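You operate a simulated robot arm through the tools that you are given. There is no shell and no other tool.

You are at the controls of a simulated robot arm. One attempt, no reset.

TASK
The blue sampler's mud is spoilt: push it out into the waste tub.
Fine: open the tub, stand the sampler in it, press its plunger, rinse it, stand it back and shut the tub. Set down upright: what you pick out.

It is judged by the outcome, as a careful person would: the job done as asked, and still so three seconds after it is handed in. It fails if anything else is knocked over, pushed out of place, dropped, spilled or broken.

THE ROBOT
A 7-joint arm with a two-finger parallel gripper, fixed in place. Base frame: the origin is at the foot of the arm, x ahead of it, y to its left, z up. Readings come in m, degrees, newtons and seconds.
With the tool pointing down near the work surface it reaches from about 0.38 to 0.88 m from the base axis. Its first joint turns from -166.0 to 166.0 degrees. Payload 3.43 kg.
Tool frame: the origin (TCP) lies between the finger pads and is the grasp point; the fingertips stand 0.034 m ahead of it; z points along the fingers, y is the line along which they close. Largest opening 0.128 m; finger width 0.024, thickness 0.012; the body of the gripper, 0.048 by 0.13 m, starts 0.096 m behind the TCP.
Orientation is that of the tool frame in the base frame, as a unit quaternion [w, x, y, z]. With the fingers straight down and closing along the base's y, the tool's x points along the base's -x, its y along +y and its z along -z.

THE INTERFACE
- The arm moves only by the tool play_rows. Its argument "targets" is one flat list of numbers, 7 for each row, row after row: the shift along the base's x, y, z in m, then the turn, a rotation vector about the base's x, y, z in degrees, then the opening, from 0 (shut) to 1 (fully open). In form: [tx, ty, tz, wx, wy, wz, hand, tx, ty, tz, wx, wy, wz, hand, ...]. A call has 1 to 20 rows; each row shifts and turns the commanded pose from where the row before left it. A row lasts 0.2 s, in which the tool goes at most 0.05 m and 8.6 degrees; a call with a longer step from one row to the next is refused whole, and so is a gripper value outside its range. Where a pose cannot be reached the arm comes as near as it can. A force on the tool above 90 N (or 10 N above the force at the start of the call, whichever is more), or a blocked arm, ends the call early, and 0.2 s more pass. The fingers move at their own pace (about 0.153 m/s each) and stop on an object; they squeeze with about 25 N. The grip force told is the motor's: it shows also when the fingers shut on nothing. Time passes only in rows, and 0.2 s behind the last, so rows that do not move let the fingers close. The reply holds the time, the measured pose of the TCP, the force on the tool along the base axes, the opening and the grip force, in the units named above and with some noise, with the torque about the TCP (base axes, N m) and any sound that the robot's microphone picked up.
- Cameras (640 x 400 px; columns grow to the right, rows downward): "scene" is fixed at [0.0517, -0.6484, 1.5088]; the picture's right is [0.52, -0.86, 0.00], its down [-0.65, -0.40, -0.65] and it looks along [0.55, 0.34, -0.76] (base axes); focal length 298 px, centre (320, 200). "wrist" rides on the gripper at [0.076, -0.011, -0.16] in the tool frame; the picture's right is [0.15, 0.99, 0.00], its down [-0.88, 0.13, -0.46] and it looks along [-0.45, 0.07, 0.89] (tool axes); focal length 234 px, centre (320, 200).
- get_image(camera): a new picture of that camera. The clock stands still meanwhile.
- locate(camera, pixels): for up to 12 pixels [column, row] of the newest picture of that camera ("zoom" is the newest enlarged one), the place [x, y, z] in the base frame of the surface seen there, good to about 0.002 m. The clock stands still meanwhile.
- close_up(camera, box): a new picture of the part [left, top, right, bottom] of that camera's present view, enlarged. The clock stands still meanwhile.
- finish_job(): hands the job in; it is judged then, once.

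Open the gripper and draw the arm clear of the work before you hand the job in, unless the task says otherwise.

The tools are called by a JSON object that holds its "fn" and its "kwargs". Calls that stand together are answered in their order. play_rows: Moves the arm, as the interface text tells. Its arguments: {"type":"object","properties":{"targets":{"type":"array","items":{"type":"number"}}},"required":["targets"]} The other tools are called the same way: get_image (camera) takes a picture; locate (camera, pixels) gives the place of the surface under pixels of a picture; close_up (camera, box) takes an enlarged picture of a part of a camera's view; finish_job () hands the job in.

At the start:

```text
clock: 0.0
tcp_pos: [0.3142, -0.3518, 1.2412]
tcp_rot: [0.001, 0.0, 1.0, 0.0]
contact_force: [0.5, 0.0, -0.6]
torque: [0.0, -0.02, 0.01]
grip_width: 0.1279
finger_force: 0.1
```

scene: 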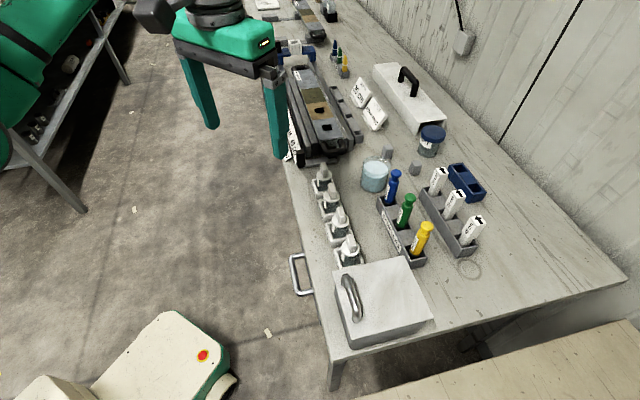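
wrist: 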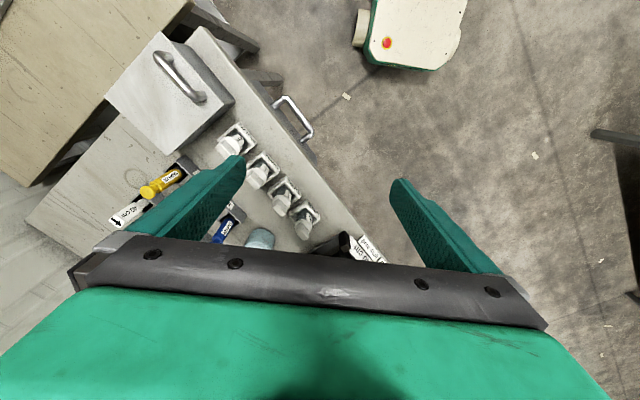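

The scene shows samplers blue/green/yellow in a rack near (405,215), a grey lidded box near (380,300), a beaker with water at (375,175). I enlarge these areas first.

{"fn": "close_up", "kwargs": {"camera": "scene", "box": [340, 120, 500, 270]}}

{"fn": "close_up", "kwargs": {"camera": "scene", "box": [280, 230, 460, 360]}}

{"fn": "close_up", "kwargs": {"camera": "scene", "box": [260, 0, 460, 170]}}

```text
2.67 times, centred on (420, 195) of scene
```

zoom: 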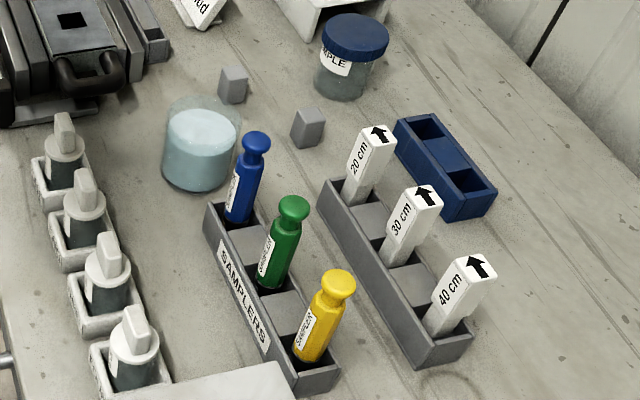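

```text
3.08 times, centred on (370, 295) of scene
```

zoom: 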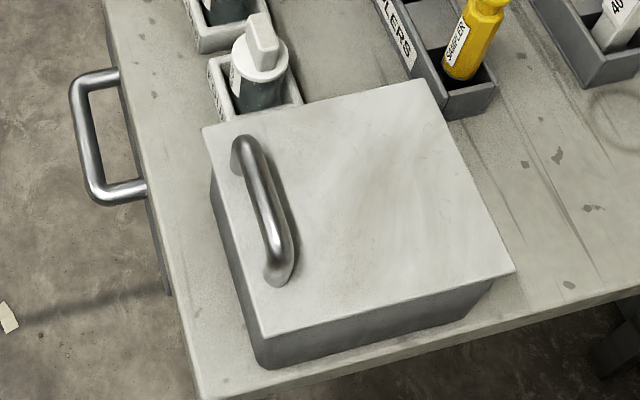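

```text
2.35 times, centred on (360, 85) of scene
```

zoom: 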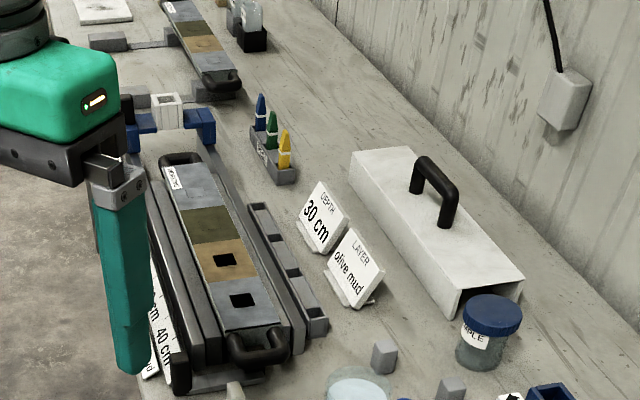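

Now I measure key points: the tub lid and handle, samplers, beaker, racks.

{"fn": "get_image", "kwargs": {"camera": "scene"}}

{"fn": "locate", "kwargs": {"camera": "scene", "pixels": [[340, 272], [403, 258], [430, 316], [356, 341], [344, 280], [352, 293], [359, 319], [300, 290], [345, 372], [400, 330], [440, 330], [355, 350]]}}

{"fn": "locate", "kwargs": {"camera": "scene", "pixels": [[396, 173], [393, 190], [409, 198], [427, 226], [380, 200], [410, 262], [425, 255], [375, 165], [375, 190], [364, 180], [387, 178], [470, 270]]}}

{"fn": "locate", "kwargs": {"camera": "scene", "pixels": [[333, 45], [345, 72], [432, 130], [388, 152], [415, 168], [467, 180], [440, 170], [476, 218], [323, 172], [348, 240], [330, 210], [300, 165]]}}

```text
taken
```

scene: 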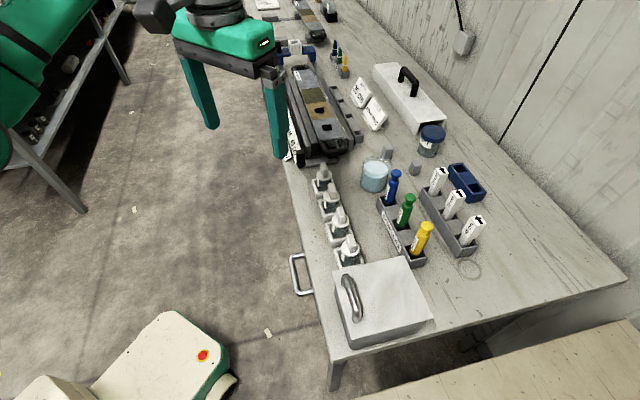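

```text
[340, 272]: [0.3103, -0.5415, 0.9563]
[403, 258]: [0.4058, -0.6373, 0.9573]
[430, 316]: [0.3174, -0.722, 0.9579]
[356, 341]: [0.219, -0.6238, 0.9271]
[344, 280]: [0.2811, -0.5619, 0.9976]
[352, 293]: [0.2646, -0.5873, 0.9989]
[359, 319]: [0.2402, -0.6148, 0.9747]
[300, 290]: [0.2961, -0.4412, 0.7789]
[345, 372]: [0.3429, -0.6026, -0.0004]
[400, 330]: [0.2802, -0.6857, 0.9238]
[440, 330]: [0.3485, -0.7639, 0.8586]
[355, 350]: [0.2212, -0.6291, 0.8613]
```

```text
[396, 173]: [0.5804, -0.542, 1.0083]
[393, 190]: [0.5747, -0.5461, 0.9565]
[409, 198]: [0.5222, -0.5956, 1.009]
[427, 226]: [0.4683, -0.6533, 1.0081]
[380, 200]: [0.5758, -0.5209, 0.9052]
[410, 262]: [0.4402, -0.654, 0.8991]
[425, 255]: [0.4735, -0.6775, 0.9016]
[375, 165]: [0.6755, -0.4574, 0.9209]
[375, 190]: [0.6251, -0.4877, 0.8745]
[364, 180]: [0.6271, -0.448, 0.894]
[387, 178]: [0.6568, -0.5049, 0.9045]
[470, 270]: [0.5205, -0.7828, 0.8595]
```

```text
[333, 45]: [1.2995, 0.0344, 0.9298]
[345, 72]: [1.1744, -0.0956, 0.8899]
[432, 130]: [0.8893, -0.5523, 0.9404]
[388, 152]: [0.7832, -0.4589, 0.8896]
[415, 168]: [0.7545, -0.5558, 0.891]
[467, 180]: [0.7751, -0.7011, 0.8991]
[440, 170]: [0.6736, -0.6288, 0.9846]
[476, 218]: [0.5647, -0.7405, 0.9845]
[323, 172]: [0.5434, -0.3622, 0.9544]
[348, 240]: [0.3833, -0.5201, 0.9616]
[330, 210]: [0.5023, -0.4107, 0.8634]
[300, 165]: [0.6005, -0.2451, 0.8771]
```

The tub's lid lies around (0.31,-0.63,0.957), turned 45°, with its handle on the robot's side; the blue sampler is at about (0.578,-0.543). I turn the hand by -45° and move so that the wrist camera sees the tub.

{"fn": "play_rows", "kwargs": {"targets": [-0.0177, -0.0292, 0, 0, 0, -7.5, 1, -0.0177, -0.0292, 0, 0, 0, -7.5, 1, -0.0177, -0.0292, 0, 0, 0, -7.5, 1, -0.0177, -0.0292, 0, 0, 0, -7.5, 1, -0.0177, -0.0292, 0, 0, 0, -7.5, 1, -0.0177, -0.0292, 0, 0, 0, -7.5, 1, 0, 0, 0, 0, 0, 0, 1]}}

{"fn": "get_image", "kwargs": {"camera": "wrist"}}

{"fn": "get_image", "kwargs": {"camera": "scene"}}

```text
clock: 1.6
tcp_pos: [0.2074, -0.5273, 1.2407]
tcp_rot: [0.0, 0.382, 0.924, 0.0]
contact_force: [-0.3, 0.0, 0.2]
torque: [0.0, 0.01, -0.01]
grip_width: 0.128
finger_force: 0.1
```

```text
taken
```

wrist: 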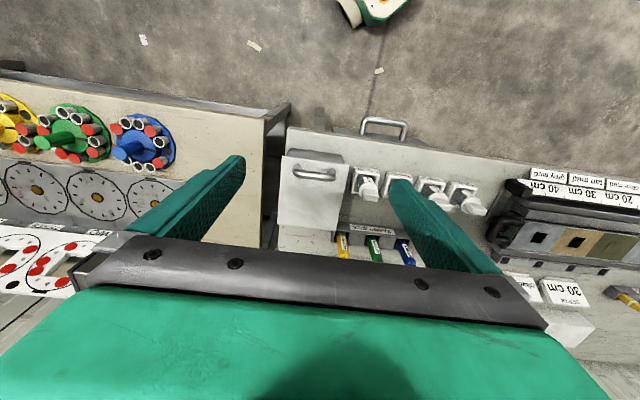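

```text
taken
```

scene: 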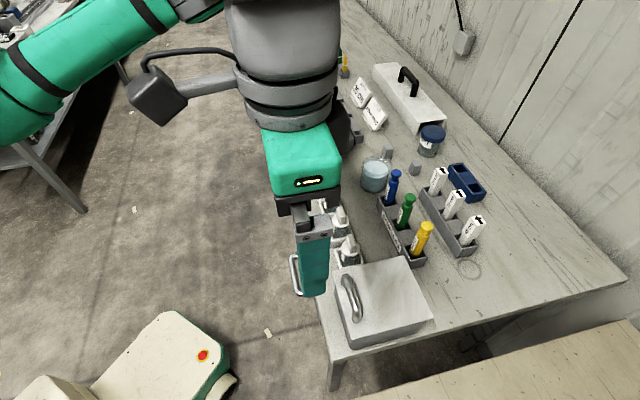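

The tub is at (312,188) in the wrist view, handle at (318,172). I enlarge it and measure.

{"fn": "close_up", "kwargs": {"camera": "wrist", "box": [260, 110, 440, 270]}}

{"fn": "locate", "kwargs": {"camera": "wrist", "pixels": [[292, 150], [342, 153], [341, 230], [278, 226], [295, 170], [318, 176], [339, 175], [288, 190], [318, 168], [285, 215]]}}

```text
2.50 times, centred on (350, 190) of wrist
```

zoom: 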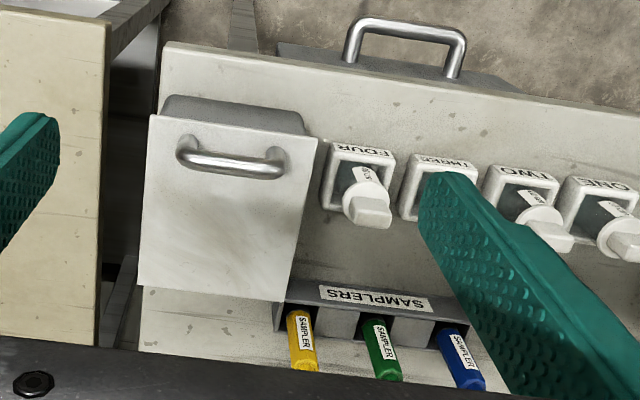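

```text
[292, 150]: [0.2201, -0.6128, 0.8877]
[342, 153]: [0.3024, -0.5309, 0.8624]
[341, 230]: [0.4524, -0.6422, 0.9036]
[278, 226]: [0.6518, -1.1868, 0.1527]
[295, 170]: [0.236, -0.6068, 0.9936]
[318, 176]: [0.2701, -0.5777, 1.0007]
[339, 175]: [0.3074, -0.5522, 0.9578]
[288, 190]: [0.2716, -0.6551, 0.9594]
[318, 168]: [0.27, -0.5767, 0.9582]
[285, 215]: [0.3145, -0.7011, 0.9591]
```

The lid is a thin plate with its handle at the near edge. I measure the handle bar and lid edges on a stronger enlargement.

{"fn": "close_up", "kwargs": {"camera": "wrist", "box": [270, 140, 360, 240]}}

{"fn": "close_up", "kwargs": {"camera": "scene", "box": [320, 240, 440, 360]}}

```text
4.00 times, centred on (315, 190) of wrist
```

zoom: 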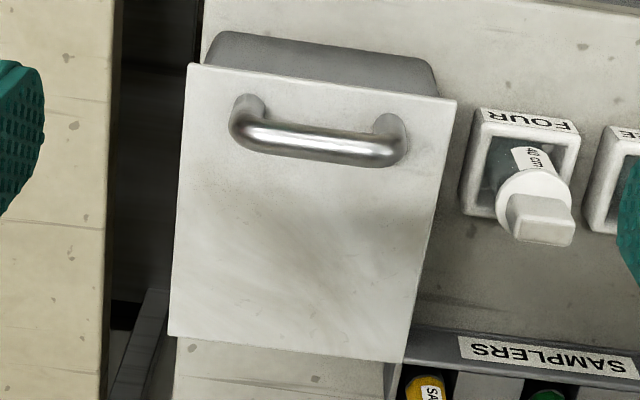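

```text
3.33 times, centred on (380, 300) of scene
```

zoom: 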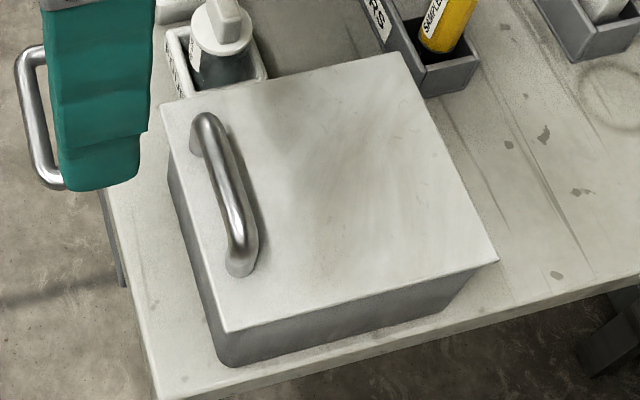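

{"fn": "locate", "kwargs": {"camera": "zoom", "pixels": [[163, 106], [227, 331], [497, 260], [400, 55], [208, 117], [222, 155], [232, 195], [240, 228], [246, 238], [232, 265], [195, 140], [247, 262]]}}

```text
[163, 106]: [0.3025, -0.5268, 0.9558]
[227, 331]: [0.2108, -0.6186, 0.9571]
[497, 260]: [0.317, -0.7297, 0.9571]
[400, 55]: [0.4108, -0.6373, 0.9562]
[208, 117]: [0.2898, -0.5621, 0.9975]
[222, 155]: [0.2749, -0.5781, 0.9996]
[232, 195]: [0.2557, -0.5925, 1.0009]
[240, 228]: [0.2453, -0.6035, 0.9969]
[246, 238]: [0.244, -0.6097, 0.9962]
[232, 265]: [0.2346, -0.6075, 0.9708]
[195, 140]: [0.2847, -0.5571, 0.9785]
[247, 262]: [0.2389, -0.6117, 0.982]
```

Lid: e_r 0.586–0.741 (away from robot), bar of the handle about at (0.266,-0.585,0.995), gap below ~3 cm, hinge presumably at the far edge. I turn the hand +90° about the vertical so the fingers close across the bar.

{"fn": "play_rows", "kwargs": {"targets": [0, 0, 0, 0, 0, 8.2, 1, 0, 0, 0, 0, 0, 8.2, 1, 0, 0, 0, 0, 0, 8.2, 1, 0, 0, 0, 0, 0, 8.2, 1, 0, 0, 0, 0, 0, 8.2, 1, 0, 0, 0, 0, 0, 8.2, 1, 0, 0, 0, 0, 0, 8.2, 1, 0, 0, 0, 0, 0, 8.2, 1, 0, 0, 0, 0, 0, 8.2, 1, 0, 0, 0, 0, 0, 8.2, 1, 0, 0, 0, 0, 0, 8.0, 0.5, 0, 0, 0, 0, 0, 0, 0.5]}}

{"fn": "get_image", "kwargs": {"camera": "wrist"}}

{"fn": "get_image", "kwargs": {"camera": "scene"}}

```text
clock: 4.2
tcp_pos: [0.2073, -0.5255, 1.2413]
tcp_rot: [0.0, -0.384, 0.924, 0.0]
contact_force: [0.6, 0.7, 0.1]
torque: [-0.02, 0.0, 0.02]
grip_width: 0.0641
finger_force: 0.1
```

```text
taken
```

wrist: 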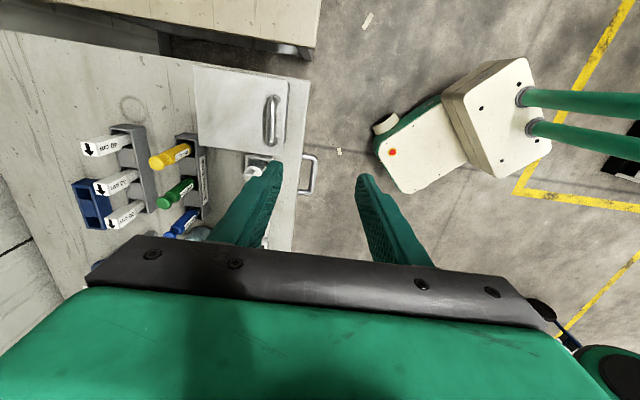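

```text
taken
```

scene: 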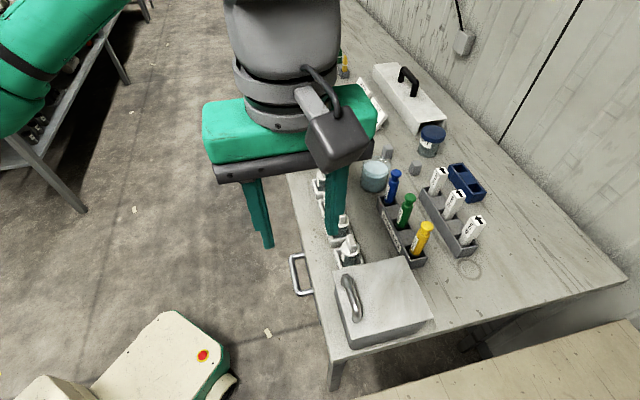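

The turn worked exactly. Now I tilt the hand by 45° so that the fingers point away from the robot and down.

{"fn": "play_rows", "kwargs": {"targets": [0, 0, 0, -5.3, -5.3, 0, 0.5, 0, 0, 0, -5.3, -5.3, 0, 0.5, 0, 0, 0, -5.3, -5.3, 0, 0.5, 0, 0, 0, -5.3, -5.3, 0, 0.5, 0, 0, 0, -5.3, -5.3, 0, 0.5, 0, 0, 0, -5.3, -5.3, 0, 0.5, 0, 0, 0, 0, 0, 0, 0.5]}}

{"fn": "get_image", "kwargs": {"camera": "wrist"}}

{"fn": "get_image", "kwargs": {"camera": "scene"}}

```text
clock: 5.8
tcp_pos: [0.2092, -0.5271, 1.2299]
tcp_rot: [0.132, -0.361, 0.857, -0.343]
contact_force: [-0.4, -0.4, -0.4]
torque: [0.0, 0.01, 0.0]
grip_width: 0.0637
finger_force: 0.1
```

```text
taken
```

wrist: 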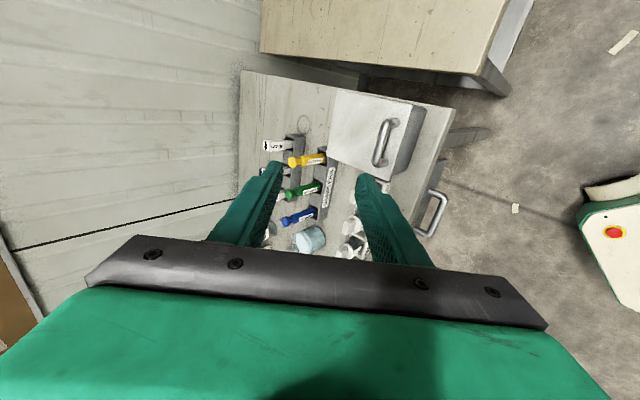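

```text
taken
```

scene: 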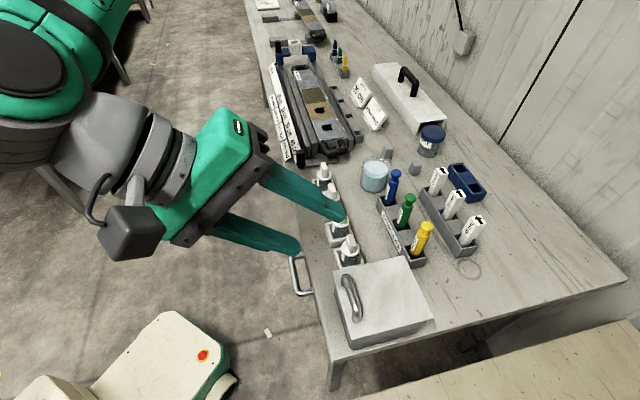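

The tilt reads about 43° and z 1.23 (slightly short), so I wait a moment to see whether this is lag or a limit.

{"fn": "play_rows", "kwargs": {"targets": [0, 0, 0, 0, 0, 0, 0.5, 0, 0, 0, 0, 0, 0, 0.5]}}

```text
clock: 6.4
tcp_pos: [0.2064, -0.5269, 1.2271]
tcp_rot: [0.133, -0.36, 0.859, -0.34]
contact_force: [-0.4, 0.1, 0.0]
torque: [-0.02, 0.01, 0.0]
grip_width: 0.0639
finger_force: 0.0
```

It is a limit at this tilt, so I use 35° instead, and descend to a place about 8 cm back from the handle along the finger direction.

{"fn": "play_rows", "kwargs": {"targets": [0.0043, -0.004, -0.0342, 1.414, 1.414, 0, 0.28, 0.0043, -0.004, -0.0342, 1.414, 1.414, 0, 0.28, 0.0043, -0.004, -0.0342, 1.414, 1.414, 0, 0.28, 0.0043, -0.004, -0.0342, 1.414, 1.414, 0, 0.28, 0.0043, -0.004, -0.0342, 1.414, 1.414, 0, 0.28, 0, 0, 0, 0, 0, 0, 0.28, 0, 0, 0, 0, 0, 0, 0.28]}}

{"fn": "get_image", "kwargs": {"camera": "wrist"}}

{"fn": "get_image", "kwargs": {"camera": "scene"}}

```text
clock: 8.0
tcp_pos: [0.2314, -0.5479, 1.0697]
tcp_rot: [0.115, -0.365, 0.881, -0.278]
contact_force: [-1.0, 0.2, -0.4]
torque: [-0.03, -0.06, 0.04]
grip_width: 0.0358
finger_force: 0.0
```

```text
taken
```

wrist: 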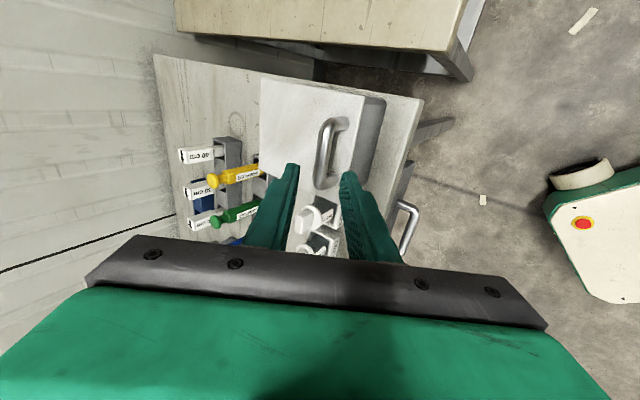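

```text
taken
```

scene: 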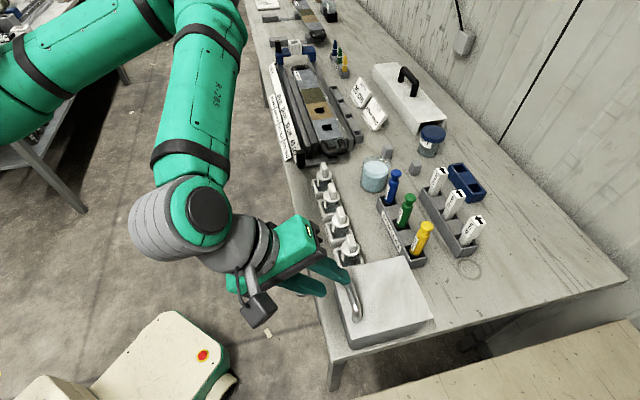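

The pose was reached; the handle at (325,155) lies between the fingertips. I advance along the finger direction so the bar enters between them.

{"fn": "play_rows", "kwargs": {"targets": [0.0075, -0.0075, -0.015, 0, 0, 0, 0.28, 0.0075, -0.0075, -0.015, 0, 0, 0, 0.28, 0.0075, -0.0075, -0.015, 0, 0, 0, 0.28, 0.0075, -0.0075, -0.015, 0, 0, 0, 0.28, 0, 0, 0, 0, 0, 0, 0.28]}}

{"fn": "get_image", "kwargs": {"camera": "wrist"}}

{"fn": "close_up", "kwargs": {"camera": "scene", "box": [260, 200, 440, 360]}}

```text
clock: 9.2
tcp_pos: [0.2584, -0.5779, 1.0102]
tcp_rot: [0.115, -0.365, 0.881, -0.278]
contact_force: [-0.1, 0.0, 0.5]
torque: [-0.03, -0.01, 0.03]
grip_width: 0.0359
finger_force: 0.0
```

```text
taken
```

wrist: 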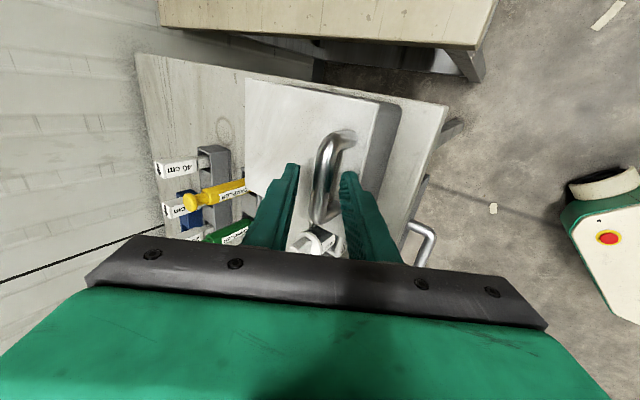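

```text
2.50 times, centred on (350, 280) of scene
```

zoom: 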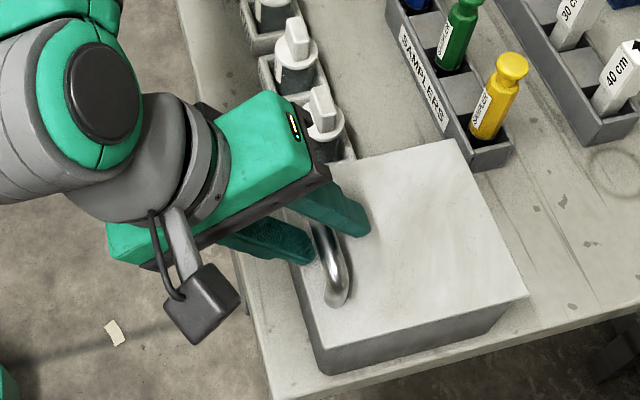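

The bar lies between the fingers in both views. I close the gripper on it.

{"fn": "play_rows", "kwargs": {"targets": [0, 0, 0, 0, 0, 0, 0.05, 0, 0, 0, 0, 0, 0, 0, 0, 0, 0, 0, 0, 0, 0]}}

{"fn": "close_up", "kwargs": {"camera": "scene", "box": [260, 200, 440, 360]}}

```text
clock: 10.0
tcp_pos: [0.2583, -0.5765, 1.011]
tcp_rot: [0.115, -0.366, 0.881, -0.278]
contact_force: [-3.4, 4.8, 0.3]
torque: [0.18, 0.12, 0.04]
grip_width: 0.0153
finger_force: 44.9
```

```text
2.50 times, centred on (350, 280) of scene
```

zoom: 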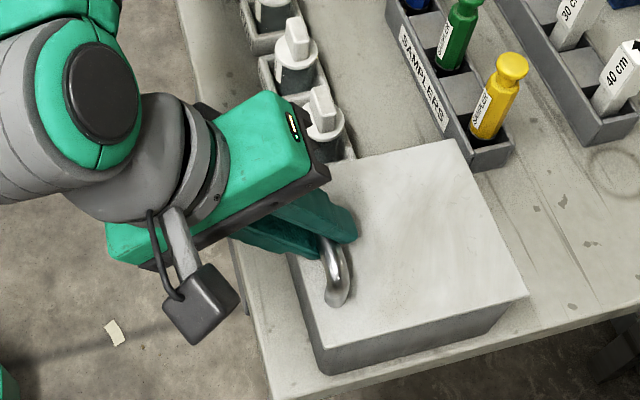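

Gripped (0.0153 m). I try a small opening, 10° about the assumed far-edge hinge, and watch force and picture.

{"fn": "play_rows", "kwargs": {"targets": [0.0018, -0.0018, 0.0061, 0.795, 0.795, 0, 0, 0.0018, -0.0018, 0.0061, 0.795, 0.795, 0, 0, 0.0018, -0.0018, 0.0061, 0.795, 0.795, 0, 0, 0.0018, -0.0018, 0.0061, 0.795, 0.795, 0, 0, 0, 0, 0, 0, 0, 0, 0]}}

{"fn": "close_up", "kwargs": {"camera": "scene", "box": [260, 200, 440, 360]}}

{"fn": "get_image", "kwargs": {"camera": "wrist"}}

```text
clock: 11.2
tcp_pos: [0.2661, -0.5848, 1.0346]
tcp_rot: [0.099, -0.369, 0.891, -0.244]
contact_force: [-8.6, -5.6, 0.6]
torque: [-0.15, 0.3, -0.17]
grip_width: 0.0157
finger_force: 45.4
```

```text
2.50 times, centred on (350, 280) of scene
```

zoom: 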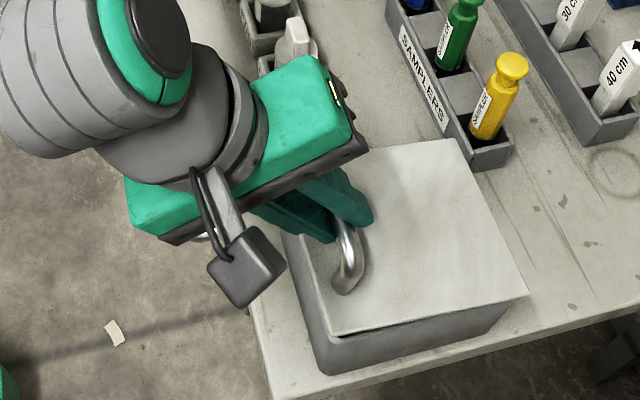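

```text
taken
```

wrist: 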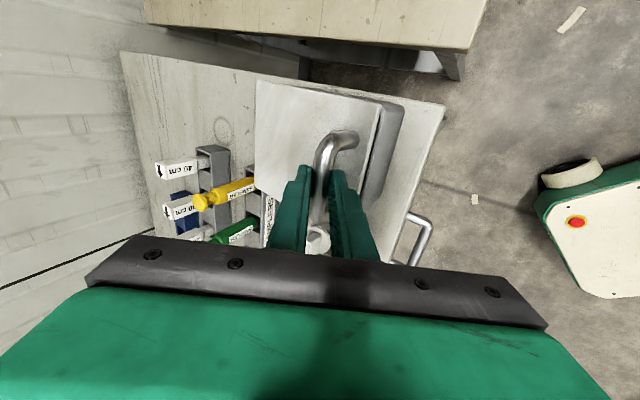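

The lid hinges at the far edge as assumed. I continue along the arc to 30°.

{"fn": "play_rows", "kwargs": {"targets": [0.00502, -0.00502, 0.01115, 1.591, 1.591, 0, 0, 0.00502, -0.00502, 0.01115, 1.591, 1.591, 0, 0, 0.00629, -0.00629, 0.00975, 1.591, 1.591, 0, 0, 0.00629, -0.00629, 0.00975, 1.591, 1.591, 0, 0]}}

{"fn": "close_up", "kwargs": {"camera": "scene", "box": [260, 180, 460, 360]}}

```text
clock: 12.2
tcp_pos: [0.2894, -0.6072, 1.0765]
tcp_rot: [0.072, -0.376, 0.908, -0.172]
contact_force: [-7.0, -5.7, -1.5]
torque: [-0.16, 0.2, -0.01]
grip_width: 0.0157
finger_force: 45.2
```

```text
2.22 times, centred on (360, 270) of scene
```

zoom: 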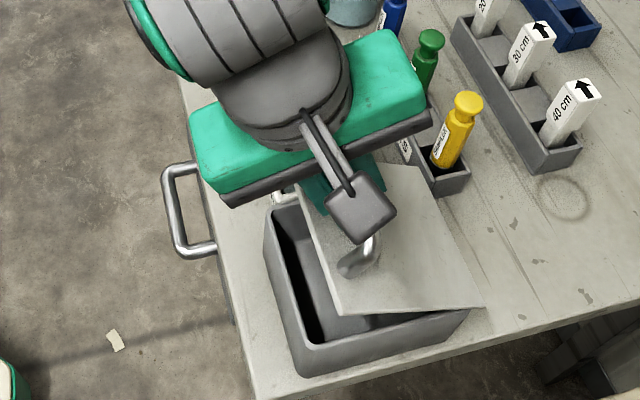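

Opening goes well, forces small. I continue from 30° to 70°.

{"fn": "play_rows", "kwargs": {"targets": [0.00739, -0.00739, 0.00815, 1.591, 1.591, 0, 0, 0.00739, -0.00739, 0.00815, 1.591, 1.591, 0, 0, 0.00831, -0.00831, 0.00635, 1.591, 1.591, 0, 0, 0.00831, -0.00831, 0.00635, 1.591, 1.591, 0, 0, 0.00891, -0.00891, 0.0042, 1.591, 1.591, 0, 0, 0.00891, -0.00891, 0.0042, 1.591, 1.591, 0, 0, 0.00933, -0.00933, 0.00205, 1.591, 1.591, 0, 0, 0.00933, -0.00933, 0.00205, 1.591, 1.591, 0, 0]}}

{"fn": "close_up", "kwargs": {"camera": "scene", "box": [260, 180, 460, 360]}}

```text
clock: 14.0
tcp_pos: [0.3567, -0.676, 1.1177]
tcp_rot: [0.011, -0.382, 0.924, -0.027]
contact_force: [-6.6, -3.6, 2.2]
torque: [0.23, -0.09, 0.13]
grip_width: 0.0156
finger_force: 44.5
```

```text
2.22 times, centred on (360, 270) of scene
```

zoom: 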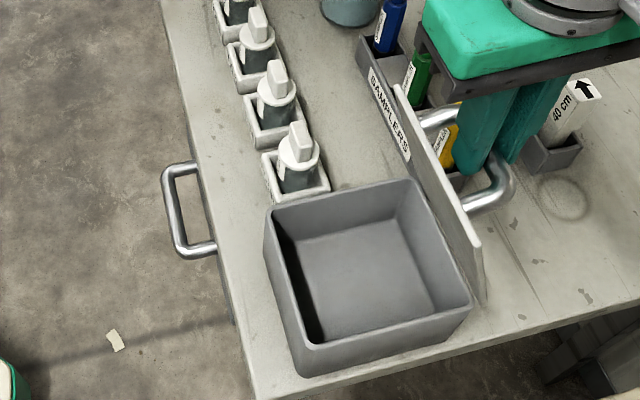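

The tub is empty and flat-bottomed; the lid is at about 70–80°. I continue gently to 90°.

{"fn": "play_rows", "kwargs": {"targets": [0.0093, -0.0093, -0.0002, 1.237, 1.237, 0, 0, 0.0093, -0.0093, -0.0003, 1.237, 1.237, 0, 0, 0.00873, -0.00873, -0.0024, 0, 0, 0, 0, 0.00873, -0.00873, -0.0024, 0, 0, 0, 0]}}

{"fn": "close_up", "kwargs": {"camera": "scene", "box": [260, 180, 460, 360]}}

```text
clock: 15.0
tcp_pos: [0.3932, -0.71, 1.1111]
tcp_rot: [0.0, -0.382, 0.924, 0.001]
contact_force: [-2.8, 0.9, 0.4]
torque: [0.06, 0.37, 0.03]
grip_width: 0.0155
finger_force: 45.2
```

```text
2.22 times, centred on (360, 270) of scene
```

zoom: 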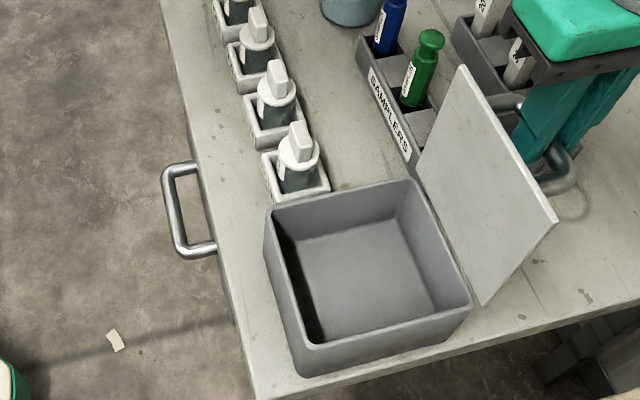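

Lid about vertical, forces still small. Two more 5° steps.

{"fn": "play_rows", "kwargs": {"targets": [0.00831, -0.00831, -0.004, 0, 0, 0, 0, 0.00831, -0.00831, -0.005, 0, 0, 0, 0]}}

{"fn": "close_up", "kwargs": {"camera": "scene", "box": [260, 180, 460, 360]}}

```text
clock: 15.6
tcp_pos: [0.4085, -0.7275, 1.103]
tcp_rot: [0.001, -0.383, 0.924, 0.001]
contact_force: [-0.1, 0.6, 3.0]
torque: [0.31, 0.0, 0.21]
grip_width: 0.0154
finger_force: 45.0
```

```text
2.22 times, centred on (360, 270) of scene
```

zoom: 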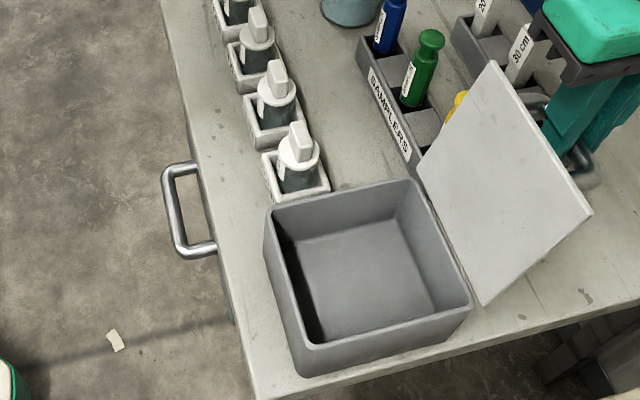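

I measure the lid's present slope and look for a stop.

{"fn": "locate", "kwargs": {"camera": "zoom", "pixels": [[430, 170], [480, 290], [490, 80], [580, 205], [500, 180], [460, 200]]}}

{"fn": "get_image", "kwargs": {"camera": "wrist"}}

```text
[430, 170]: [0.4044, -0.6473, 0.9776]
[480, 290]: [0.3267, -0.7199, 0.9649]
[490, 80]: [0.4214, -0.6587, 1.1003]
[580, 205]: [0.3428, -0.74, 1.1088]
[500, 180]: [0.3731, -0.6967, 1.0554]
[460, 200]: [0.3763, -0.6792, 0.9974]
```

```text
taken
```

wrist: 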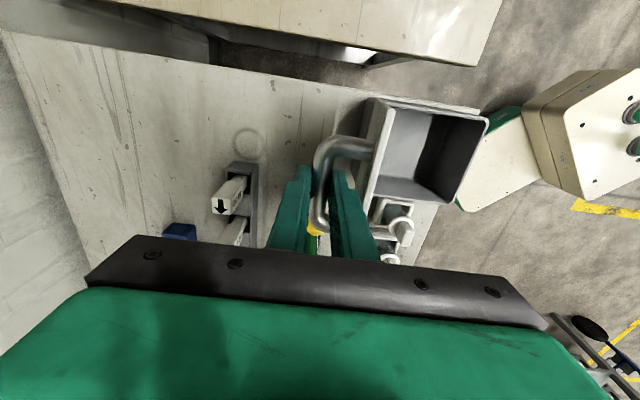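

The lid is at 99° (past vertical). I push on 5° at a time to find the stop.

{"fn": "play_rows", "kwargs": {"targets": [0.00392, -0.00392, -0.003, 0, 0, 0, 0, 0.00393, -0.00393, -0.0031, 0, 0, 0, 0]}}

```text
clock: 16.2
tcp_pos: [0.4101, -0.728, 1.1029]
tcp_rot: [-0.003, -0.381, 0.925, 0.011]
contact_force: [-31.1, 39.7, 22.7]
torque: [1.57, -0.23, 0.26]
grip_width: 0.0157
finger_force: 45.0
stopped in row 2: the force on the tool passed its limit at 94 N (the readings are from after the stop); the commanded pose is now the measured one
```

The stop is at about 100°, so the lid rests there. I relax the push slightly, then open the fingers a little.

{"fn": "play_rows", "kwargs": {"targets": [-0.0012, 0.0012, 0.0, 0, 0, 0, 0, 0, 0, 0, 0, 0, 0, 0, 0, 0, 0, 0, 0, 0, 0.28, 0, 0, 0, 0, 0, 0, 0.28]}}

{"fn": "close_up", "kwargs": {"camera": "scene", "box": [260, 180, 460, 360]}}

{"fn": "get_image", "kwargs": {"camera": "wrist"}}

```text
clock: 17.2
tcp_pos: [0.4122, -0.7302, 1.0981]
tcp_rot: [-0.002, -0.382, 0.924, 0.008]
contact_force: [-0.5, 0.2, -0.4]
torque: [0.01, -0.03, -0.01]
grip_width: 0.0359
finger_force: 0.1
```

```text
2.22 times, centred on (360, 270) of scene
```

zoom: 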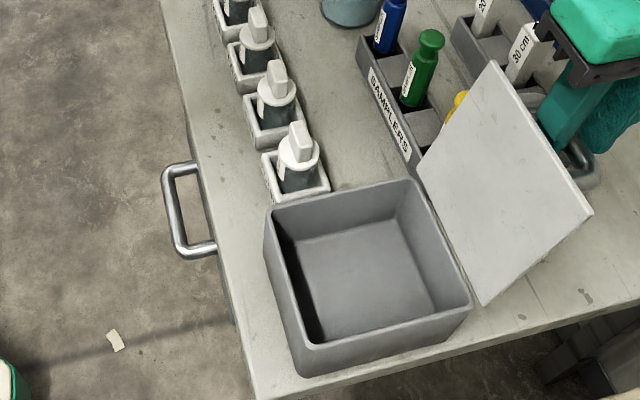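

```text
taken
```

wrist: 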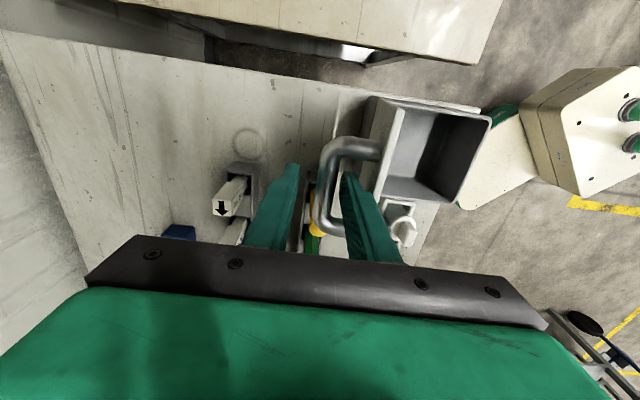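

The lid stays open at its stop and the fingers are clear of the bar. I lift straight up.

{"fn": "play_rows", "kwargs": {"targets": [0, 0, 0.02, 0, 0, 0, 0.28, 0, 0, 0.03, 0, 0, 0, 0.28, 0, 0, 0.04, 0, 0, 0, 0.28, 0, 0, 0.05, 0, 0, 0, 0.28, 0, 0, 0, 0, 0, 0, 0.6]}}

{"fn": "get_image", "kwargs": {"camera": "scene"}}

{"fn": "get_image", "kwargs": {"camera": "wrist"}}

```text
clock: 18.4
tcp_pos: [0.399, -0.7052, 1.2273]
tcp_rot: [-0.002, -0.381, 0.924, 0.007]
contact_force: [1.2, -0.4, -0.3]
torque: [0.0, 0.09, 0.01]
grip_width: 0.0766
finger_force: 0.0
out of reach, approached as far as the arm can: row 2, 3, 4
```

```text
taken
```

scene: 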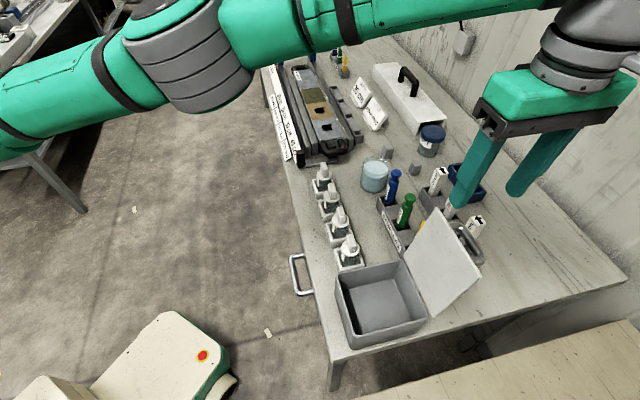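

```text
taken
```

wrist: 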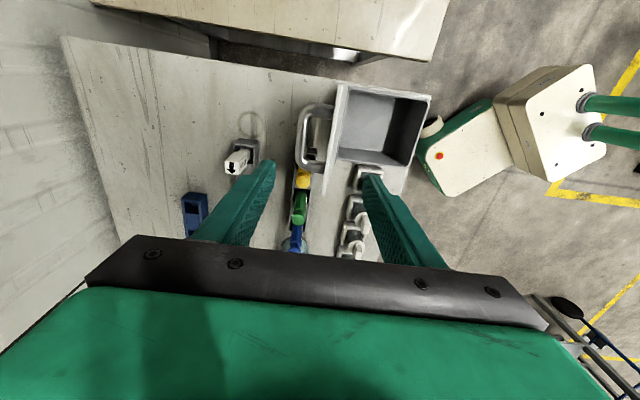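

The lid stays open and nothing moved; the upward move was limited by reach (now at z 1.227). I look closely at the samplers, beaker and the tub before going for the blue one.

{"fn": "close_up", "kwargs": {"camera": "scene", "box": [350, 145, 440, 240]}}

{"fn": "locate", "kwargs": {"camera": "zoom", "pixels": [[308, 180], [300, 215], [285, 260], [280, 320], [262, 350], [320, 370], [350, 350], [193, 150], [120, 250], [270, 200], [180, 310], [180, 100]]}}

{"fn": "locate", "kwargs": {"camera": "scene", "pixels": [[375, 305], [365, 320], [400, 315], [385, 290], [333, 274], [408, 262], [427, 318], [352, 347], [345, 300], [433, 210], [475, 275]]}}

```text
4.21 times, centred on (395, 192) of scene
```

zoom: 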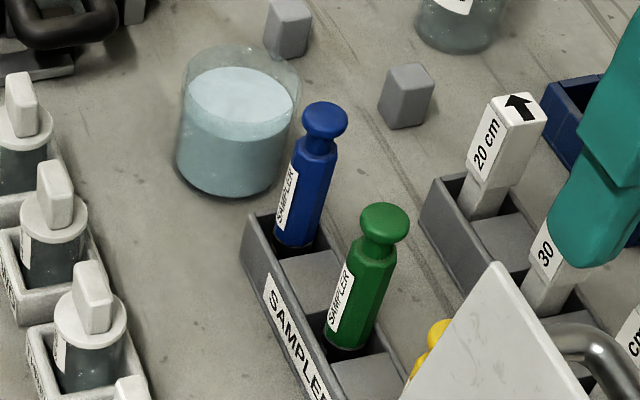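

```text
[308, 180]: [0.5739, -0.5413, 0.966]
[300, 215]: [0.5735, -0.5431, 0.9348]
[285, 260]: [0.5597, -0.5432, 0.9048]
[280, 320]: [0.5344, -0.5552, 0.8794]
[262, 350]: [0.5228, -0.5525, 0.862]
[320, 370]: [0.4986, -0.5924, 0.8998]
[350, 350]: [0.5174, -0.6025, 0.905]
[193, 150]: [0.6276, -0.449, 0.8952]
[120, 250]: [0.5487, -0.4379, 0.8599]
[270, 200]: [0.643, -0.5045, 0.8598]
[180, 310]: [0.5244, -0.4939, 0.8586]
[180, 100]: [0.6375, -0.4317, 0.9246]
```

```text
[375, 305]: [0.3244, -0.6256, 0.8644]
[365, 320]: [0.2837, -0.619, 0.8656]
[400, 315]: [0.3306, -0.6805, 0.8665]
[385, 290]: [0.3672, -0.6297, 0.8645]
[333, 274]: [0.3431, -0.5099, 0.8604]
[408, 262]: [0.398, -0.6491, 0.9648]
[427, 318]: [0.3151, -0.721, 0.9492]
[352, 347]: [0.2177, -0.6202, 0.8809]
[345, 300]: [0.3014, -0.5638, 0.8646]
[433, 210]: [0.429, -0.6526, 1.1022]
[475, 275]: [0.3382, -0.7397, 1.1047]
```

The blue sampler's body is an octagonal prism about z 0.87–0.97 with the knob on top at 1.009. I turn the hand back (closing along the rack) and move to view sampler and beaker from the wrist.

{"fn": "play_rows", "kwargs": {"targets": [0.00816, 0.02382, -0.0035, -0.053, -0.053, -8.18, 0.6, 0.00816, 0.02382, -0.0035, -0.053, -0.053, -8.18, 0.6, 0.00816, 0.02382, -0.0035, -0.053, -0.053, -8.18, 0.6, 0.00816, 0.02382, -0.0035, -0.053, -0.053, -8.18, 0.6, 0.00816, 0.02382, -0.0035, -0.053, -0.053, -8.18, 0.6, 0.00816, 0.02382, -0.0035, -0.053, -0.053, -8.18, 0.6, 0.00816, 0.02382, -0.0035, -0.053, -0.053, -8.18, 0.6, 0.00816, 0.02382, -0.0035, -0.053, -0.053, -8.18, 0.6, 0.00816, 0.02382, -0.0035, -0.053, -0.053, -8.18, 0.6, 0.00816, 0.02382, -0.0035, -0.053, -0.053, -8.18, 0.6, 0.00816, 0.02382, -0.0035, -0.053, -0.053, -8.18, 0.6, 0, 0, 0, 0, 0, 0, 0.6]}}

{"fn": "get_image", "kwargs": {"camera": "wrist"}}

{"fn": "get_image", "kwargs": {"camera": "scene"}}

```text
clock: 21.0
tcp_pos: [0.4902, -0.4422, 1.1902]
tcp_rot: [0.007, 0.384, 0.923, 0.001]
contact_force: [0.4, 0.4, 0.2]
torque: [-0.03, 0.01, 0.0]
grip_width: 0.077
finger_force: 0.0
```

```text
taken
```

wrist: 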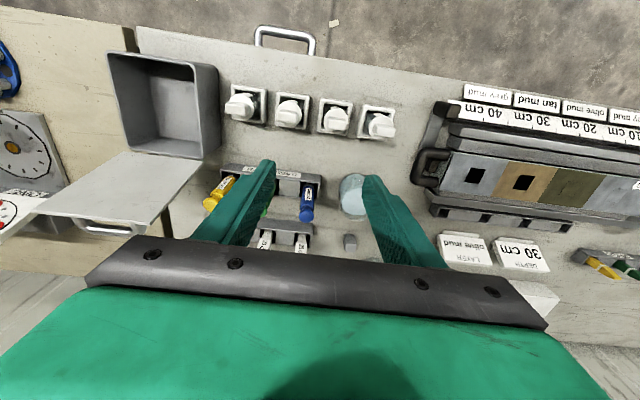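

```text
taken
```

scene: 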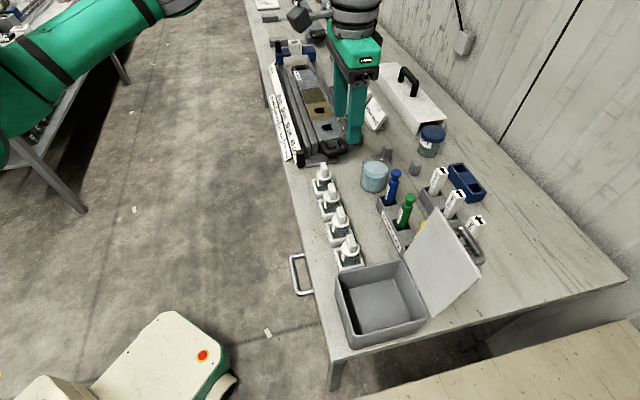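

I see the blue sampler at (306,205) and beaker at (352,195) in the wrist view. I enlarge and measure.

{"fn": "close_up", "kwargs": {"camera": "wrist", "box": [260, 150, 390, 250]}}

```text
4.00 times, centred on (325, 200) of wrist
```

zoom: 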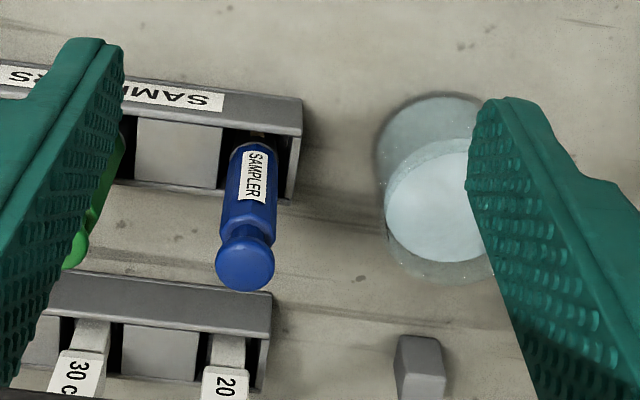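

{"fn": "locate", "kwargs": {"camera": "zoom", "pixels": [[246, 262], [246, 218], [250, 170], [222, 190], [277, 190], [218, 262], [274, 262], [300, 98], [294, 200], [225, 180], [262, 140], [240, 130]]}}

{"fn": "locate", "kwargs": {"camera": "zoom", "pixels": [[440, 215], [388, 200], [400, 250], [440, 282], [378, 165], [435, 97], [440, 150], [385, 215], [480, 270], [395, 185]]}}

```text
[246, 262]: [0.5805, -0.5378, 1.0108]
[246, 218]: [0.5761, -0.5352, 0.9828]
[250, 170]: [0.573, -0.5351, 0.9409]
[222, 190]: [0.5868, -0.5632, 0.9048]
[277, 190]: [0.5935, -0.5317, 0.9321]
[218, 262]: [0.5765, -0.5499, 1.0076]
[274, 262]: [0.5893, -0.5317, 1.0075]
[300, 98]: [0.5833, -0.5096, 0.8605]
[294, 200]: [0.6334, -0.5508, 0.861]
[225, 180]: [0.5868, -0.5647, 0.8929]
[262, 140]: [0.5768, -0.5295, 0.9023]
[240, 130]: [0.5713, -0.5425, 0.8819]
```

```text
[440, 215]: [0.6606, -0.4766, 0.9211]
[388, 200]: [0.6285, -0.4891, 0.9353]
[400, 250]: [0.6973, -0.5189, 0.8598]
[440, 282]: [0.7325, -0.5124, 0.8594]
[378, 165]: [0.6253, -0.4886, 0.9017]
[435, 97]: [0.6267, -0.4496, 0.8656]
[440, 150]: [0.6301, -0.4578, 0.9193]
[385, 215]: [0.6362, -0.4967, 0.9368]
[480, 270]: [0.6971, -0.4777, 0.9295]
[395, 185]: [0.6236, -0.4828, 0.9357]
```

I look at the sampler's profile more closely (knob width against body width).

{"fn": "close_up", "kwargs": {"camera": "scene", "box": [380, 165, 415, 210]}}

{"fn": "locate", "kwargs": {"camera": "zoom", "pixels": [[320, 100], [300, 180]]}}

```text
8.89 times, centred on (398, 188) of scene
```

zoom: 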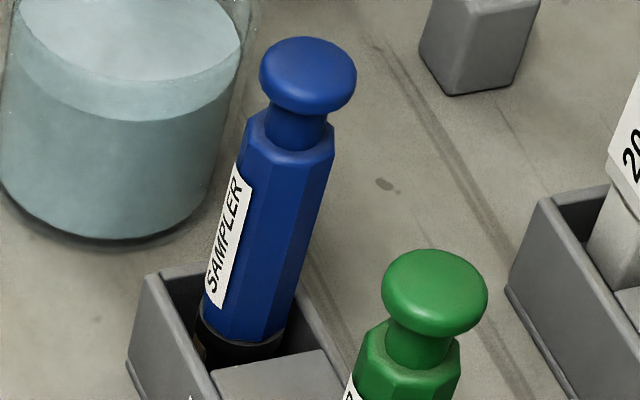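

```text
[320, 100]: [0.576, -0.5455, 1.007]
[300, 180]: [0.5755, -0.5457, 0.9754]
```

Knob (≈27 mm) is about as wide as the body, so I will grip the body below it with the hand tilted ~35° so the pads miss the knob. I move to a pre-grasp point in front of the blue sampler.

{"fn": "play_rows", "kwargs": {"targets": [0.00828, -0.00953, -0.0272, -4.07, -4.07, 0, 0.5, 0.00828, -0.00953, -0.0272, -4.07, -4.07, 0, 0.5, 0.00828, -0.00953, -0.0272, -4.07, -4.07, 0, 0.5, 0.00828, -0.00953, -0.0272, -4.07, -4.07, 0, 0.5, 0.00828, -0.00953, -0.0272, -4.07, -4.07, 0, 0.5, 0.00828, -0.00953, -0.0272, -4.07, -4.07, 0, 0.5, 0, 0, 0, 0, 0, 0, 0.5]}}

{"fn": "get_image", "kwargs": {"camera": "wrist"}}

{"fn": "get_image", "kwargs": {"camera": "scene"}}

```text
clock: 22.6
tcp_pos: [0.5404, -0.4994, 1.0253]
tcp_rot: [0.281, 0.365, 0.88, -0.112]
contact_force: [0.4, -0.5, -0.2]
torque: [0.01, 0.02, 0.02]
grip_width: 0.0639
finger_force: 0.0
```

```text
taken
```

wrist: 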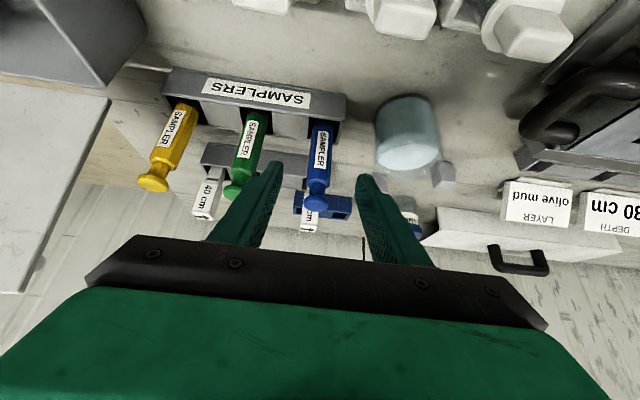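

```text
taken
```

scene: 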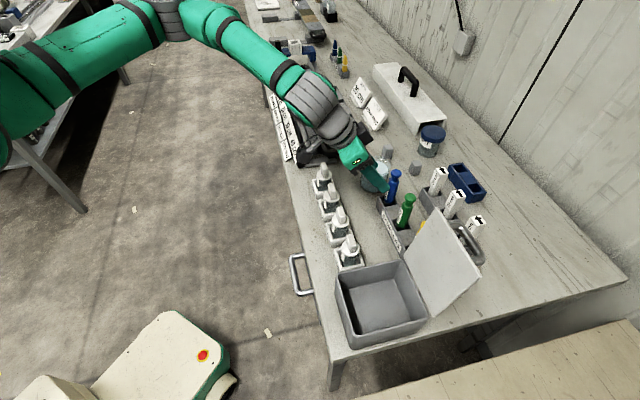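

Good view: blue sampler at (320,165), between the finger lines. I refine its position from here.

{"fn": "close_up", "kwargs": {"camera": "wrist", "box": [270, 80, 450, 220]}}

{"fn": "locate", "kwargs": {"camera": "wrist", "pixels": [[316, 203], [318, 188], [319, 170], [321, 150], [322, 135], [311, 150], [332, 150], [308, 170], [330, 170], [306, 200], [328, 203], [320, 178]]}}

{"fn": "locate", "kwargs": {"camera": "wrist", "pixels": [[376, 140], [407, 96], [438, 140], [408, 150], [405, 168], [380, 155], [436, 160], [376, 120], [435, 115], [345, 120], [173, 100]]}}

```text
2.86 times, centred on (360, 150) of wrist
```

zoom: 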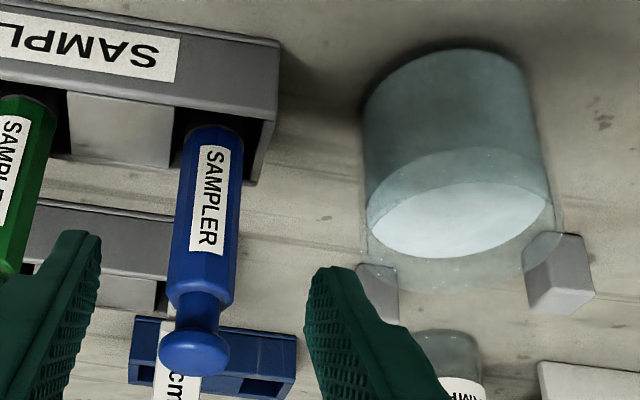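

```text
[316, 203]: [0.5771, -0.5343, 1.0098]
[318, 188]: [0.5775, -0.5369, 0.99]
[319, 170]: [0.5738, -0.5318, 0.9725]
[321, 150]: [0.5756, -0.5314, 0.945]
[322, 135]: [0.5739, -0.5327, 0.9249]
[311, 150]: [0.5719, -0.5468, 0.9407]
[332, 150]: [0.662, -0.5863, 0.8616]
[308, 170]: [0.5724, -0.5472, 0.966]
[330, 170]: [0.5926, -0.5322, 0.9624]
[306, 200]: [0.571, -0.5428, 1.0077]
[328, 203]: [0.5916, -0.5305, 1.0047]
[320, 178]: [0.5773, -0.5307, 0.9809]
```

```text
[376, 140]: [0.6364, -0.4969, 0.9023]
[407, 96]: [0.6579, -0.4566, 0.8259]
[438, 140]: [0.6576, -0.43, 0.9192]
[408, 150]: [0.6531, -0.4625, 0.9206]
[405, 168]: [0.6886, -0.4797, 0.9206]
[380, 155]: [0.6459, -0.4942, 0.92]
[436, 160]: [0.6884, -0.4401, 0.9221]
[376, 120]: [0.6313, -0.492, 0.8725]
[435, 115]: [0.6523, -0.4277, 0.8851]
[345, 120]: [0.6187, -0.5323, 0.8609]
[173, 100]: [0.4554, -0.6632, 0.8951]
```

Body axis refined to about (0.5836,-0.5407). I advance along the finger direction around the body below the knob.

{"fn": "play_rows", "kwargs": {"targets": [0.00634, -0.00594, -0.01205, 0, 0, 0, 0.5, 0.00634, -0.00594, -0.01205, 0, 0, 0, 0.5, 0.00634, -0.00594, -0.01205, 0, 0, 0, 0.5, 0.00634, -0.00594, -0.01205, 0, 0, 0, 0.5, 0.00634, -0.00594, -0.01205, 0, 0, 0, 0.5, 0.00634, -0.00594, -0.01205, 0, 0, 0, 0.5, 0, 0, 0, 0, 0, 0, 0.5]}}

{"fn": "get_image", "kwargs": {"camera": "wrist"}}

{"fn": "close_up", "kwargs": {"camera": "scene", "box": [340, 130, 460, 250]}}

```text
clock: 24.2
tcp_pos: [0.5783, -0.5358, 0.9534]
tcp_rot: [0.281, 0.364, 0.881, -0.112]
contact_force: [1.0, -0.6, -0.3]
torque: [0.05, 0.02, -0.06]
grip_width: 0.064
finger_force: 0.0
```

```text
taken
```

wrist: 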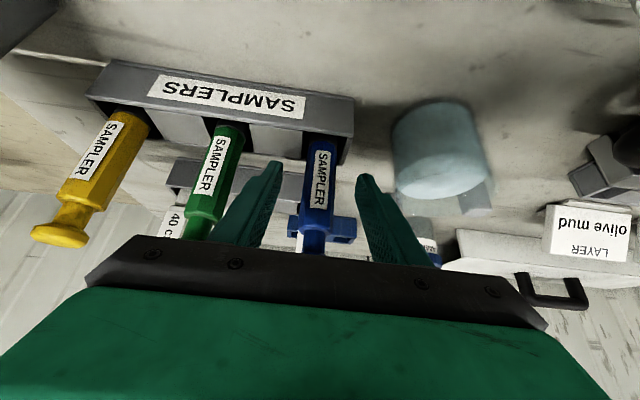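

```text
3.33 times, centred on (400, 190) of scene
```

zoom: 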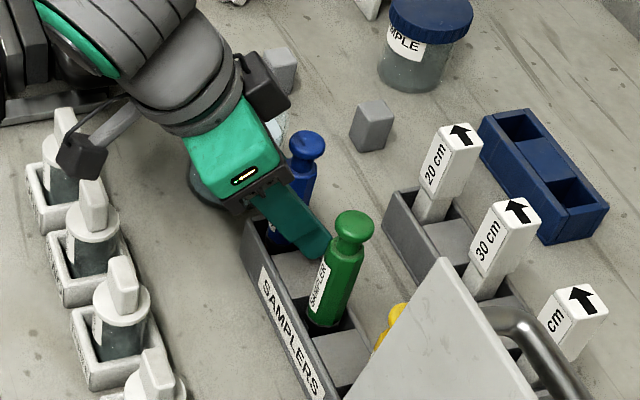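

The fingers straddle the blue body below the knob. I close.

{"fn": "play_rows", "kwargs": {"targets": [0, 0, 0, 0, 0, 0, 0.2, 0, 0, 0, 0, 0, 0, 0.1, 0, 0, 0, 0, 0, 0, 0.1]}}

{"fn": "get_image", "kwargs": {"camera": "wrist"}}

{"fn": "close_up", "kwargs": {"camera": "scene", "box": [340, 130, 460, 250]}}

```text
clock: 25.0
tcp_pos: [0.5777, -0.5351, 0.9545]
tcp_rot: [0.282, 0.365, 0.88, -0.113]
contact_force: [1.5, 0.1, 2.4]
torque: [0.02, -0.06, 0.04]
grip_width: 0.0237
finger_force: 24.7
```

```text
taken
```

wrist: 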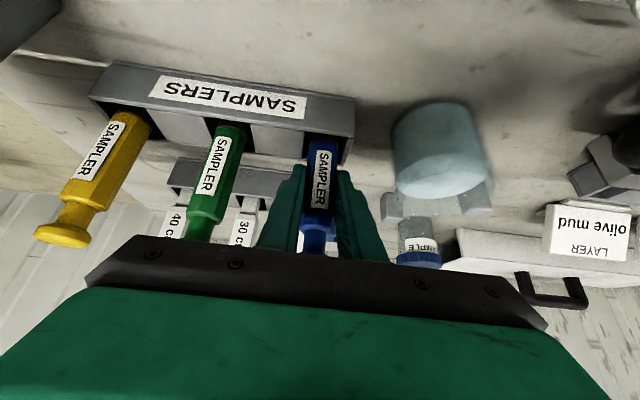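

```text
3.33 times, centred on (400, 190) of scene
```

zoom: 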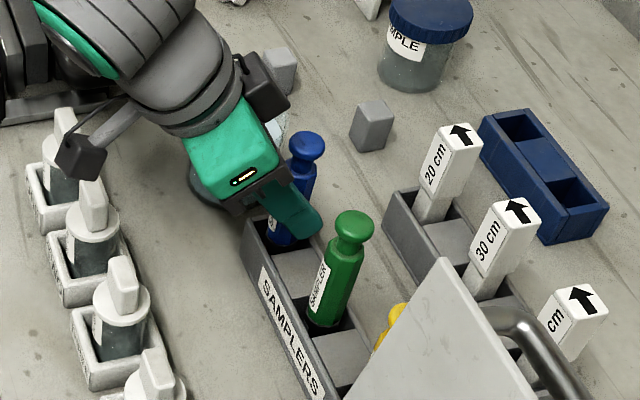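

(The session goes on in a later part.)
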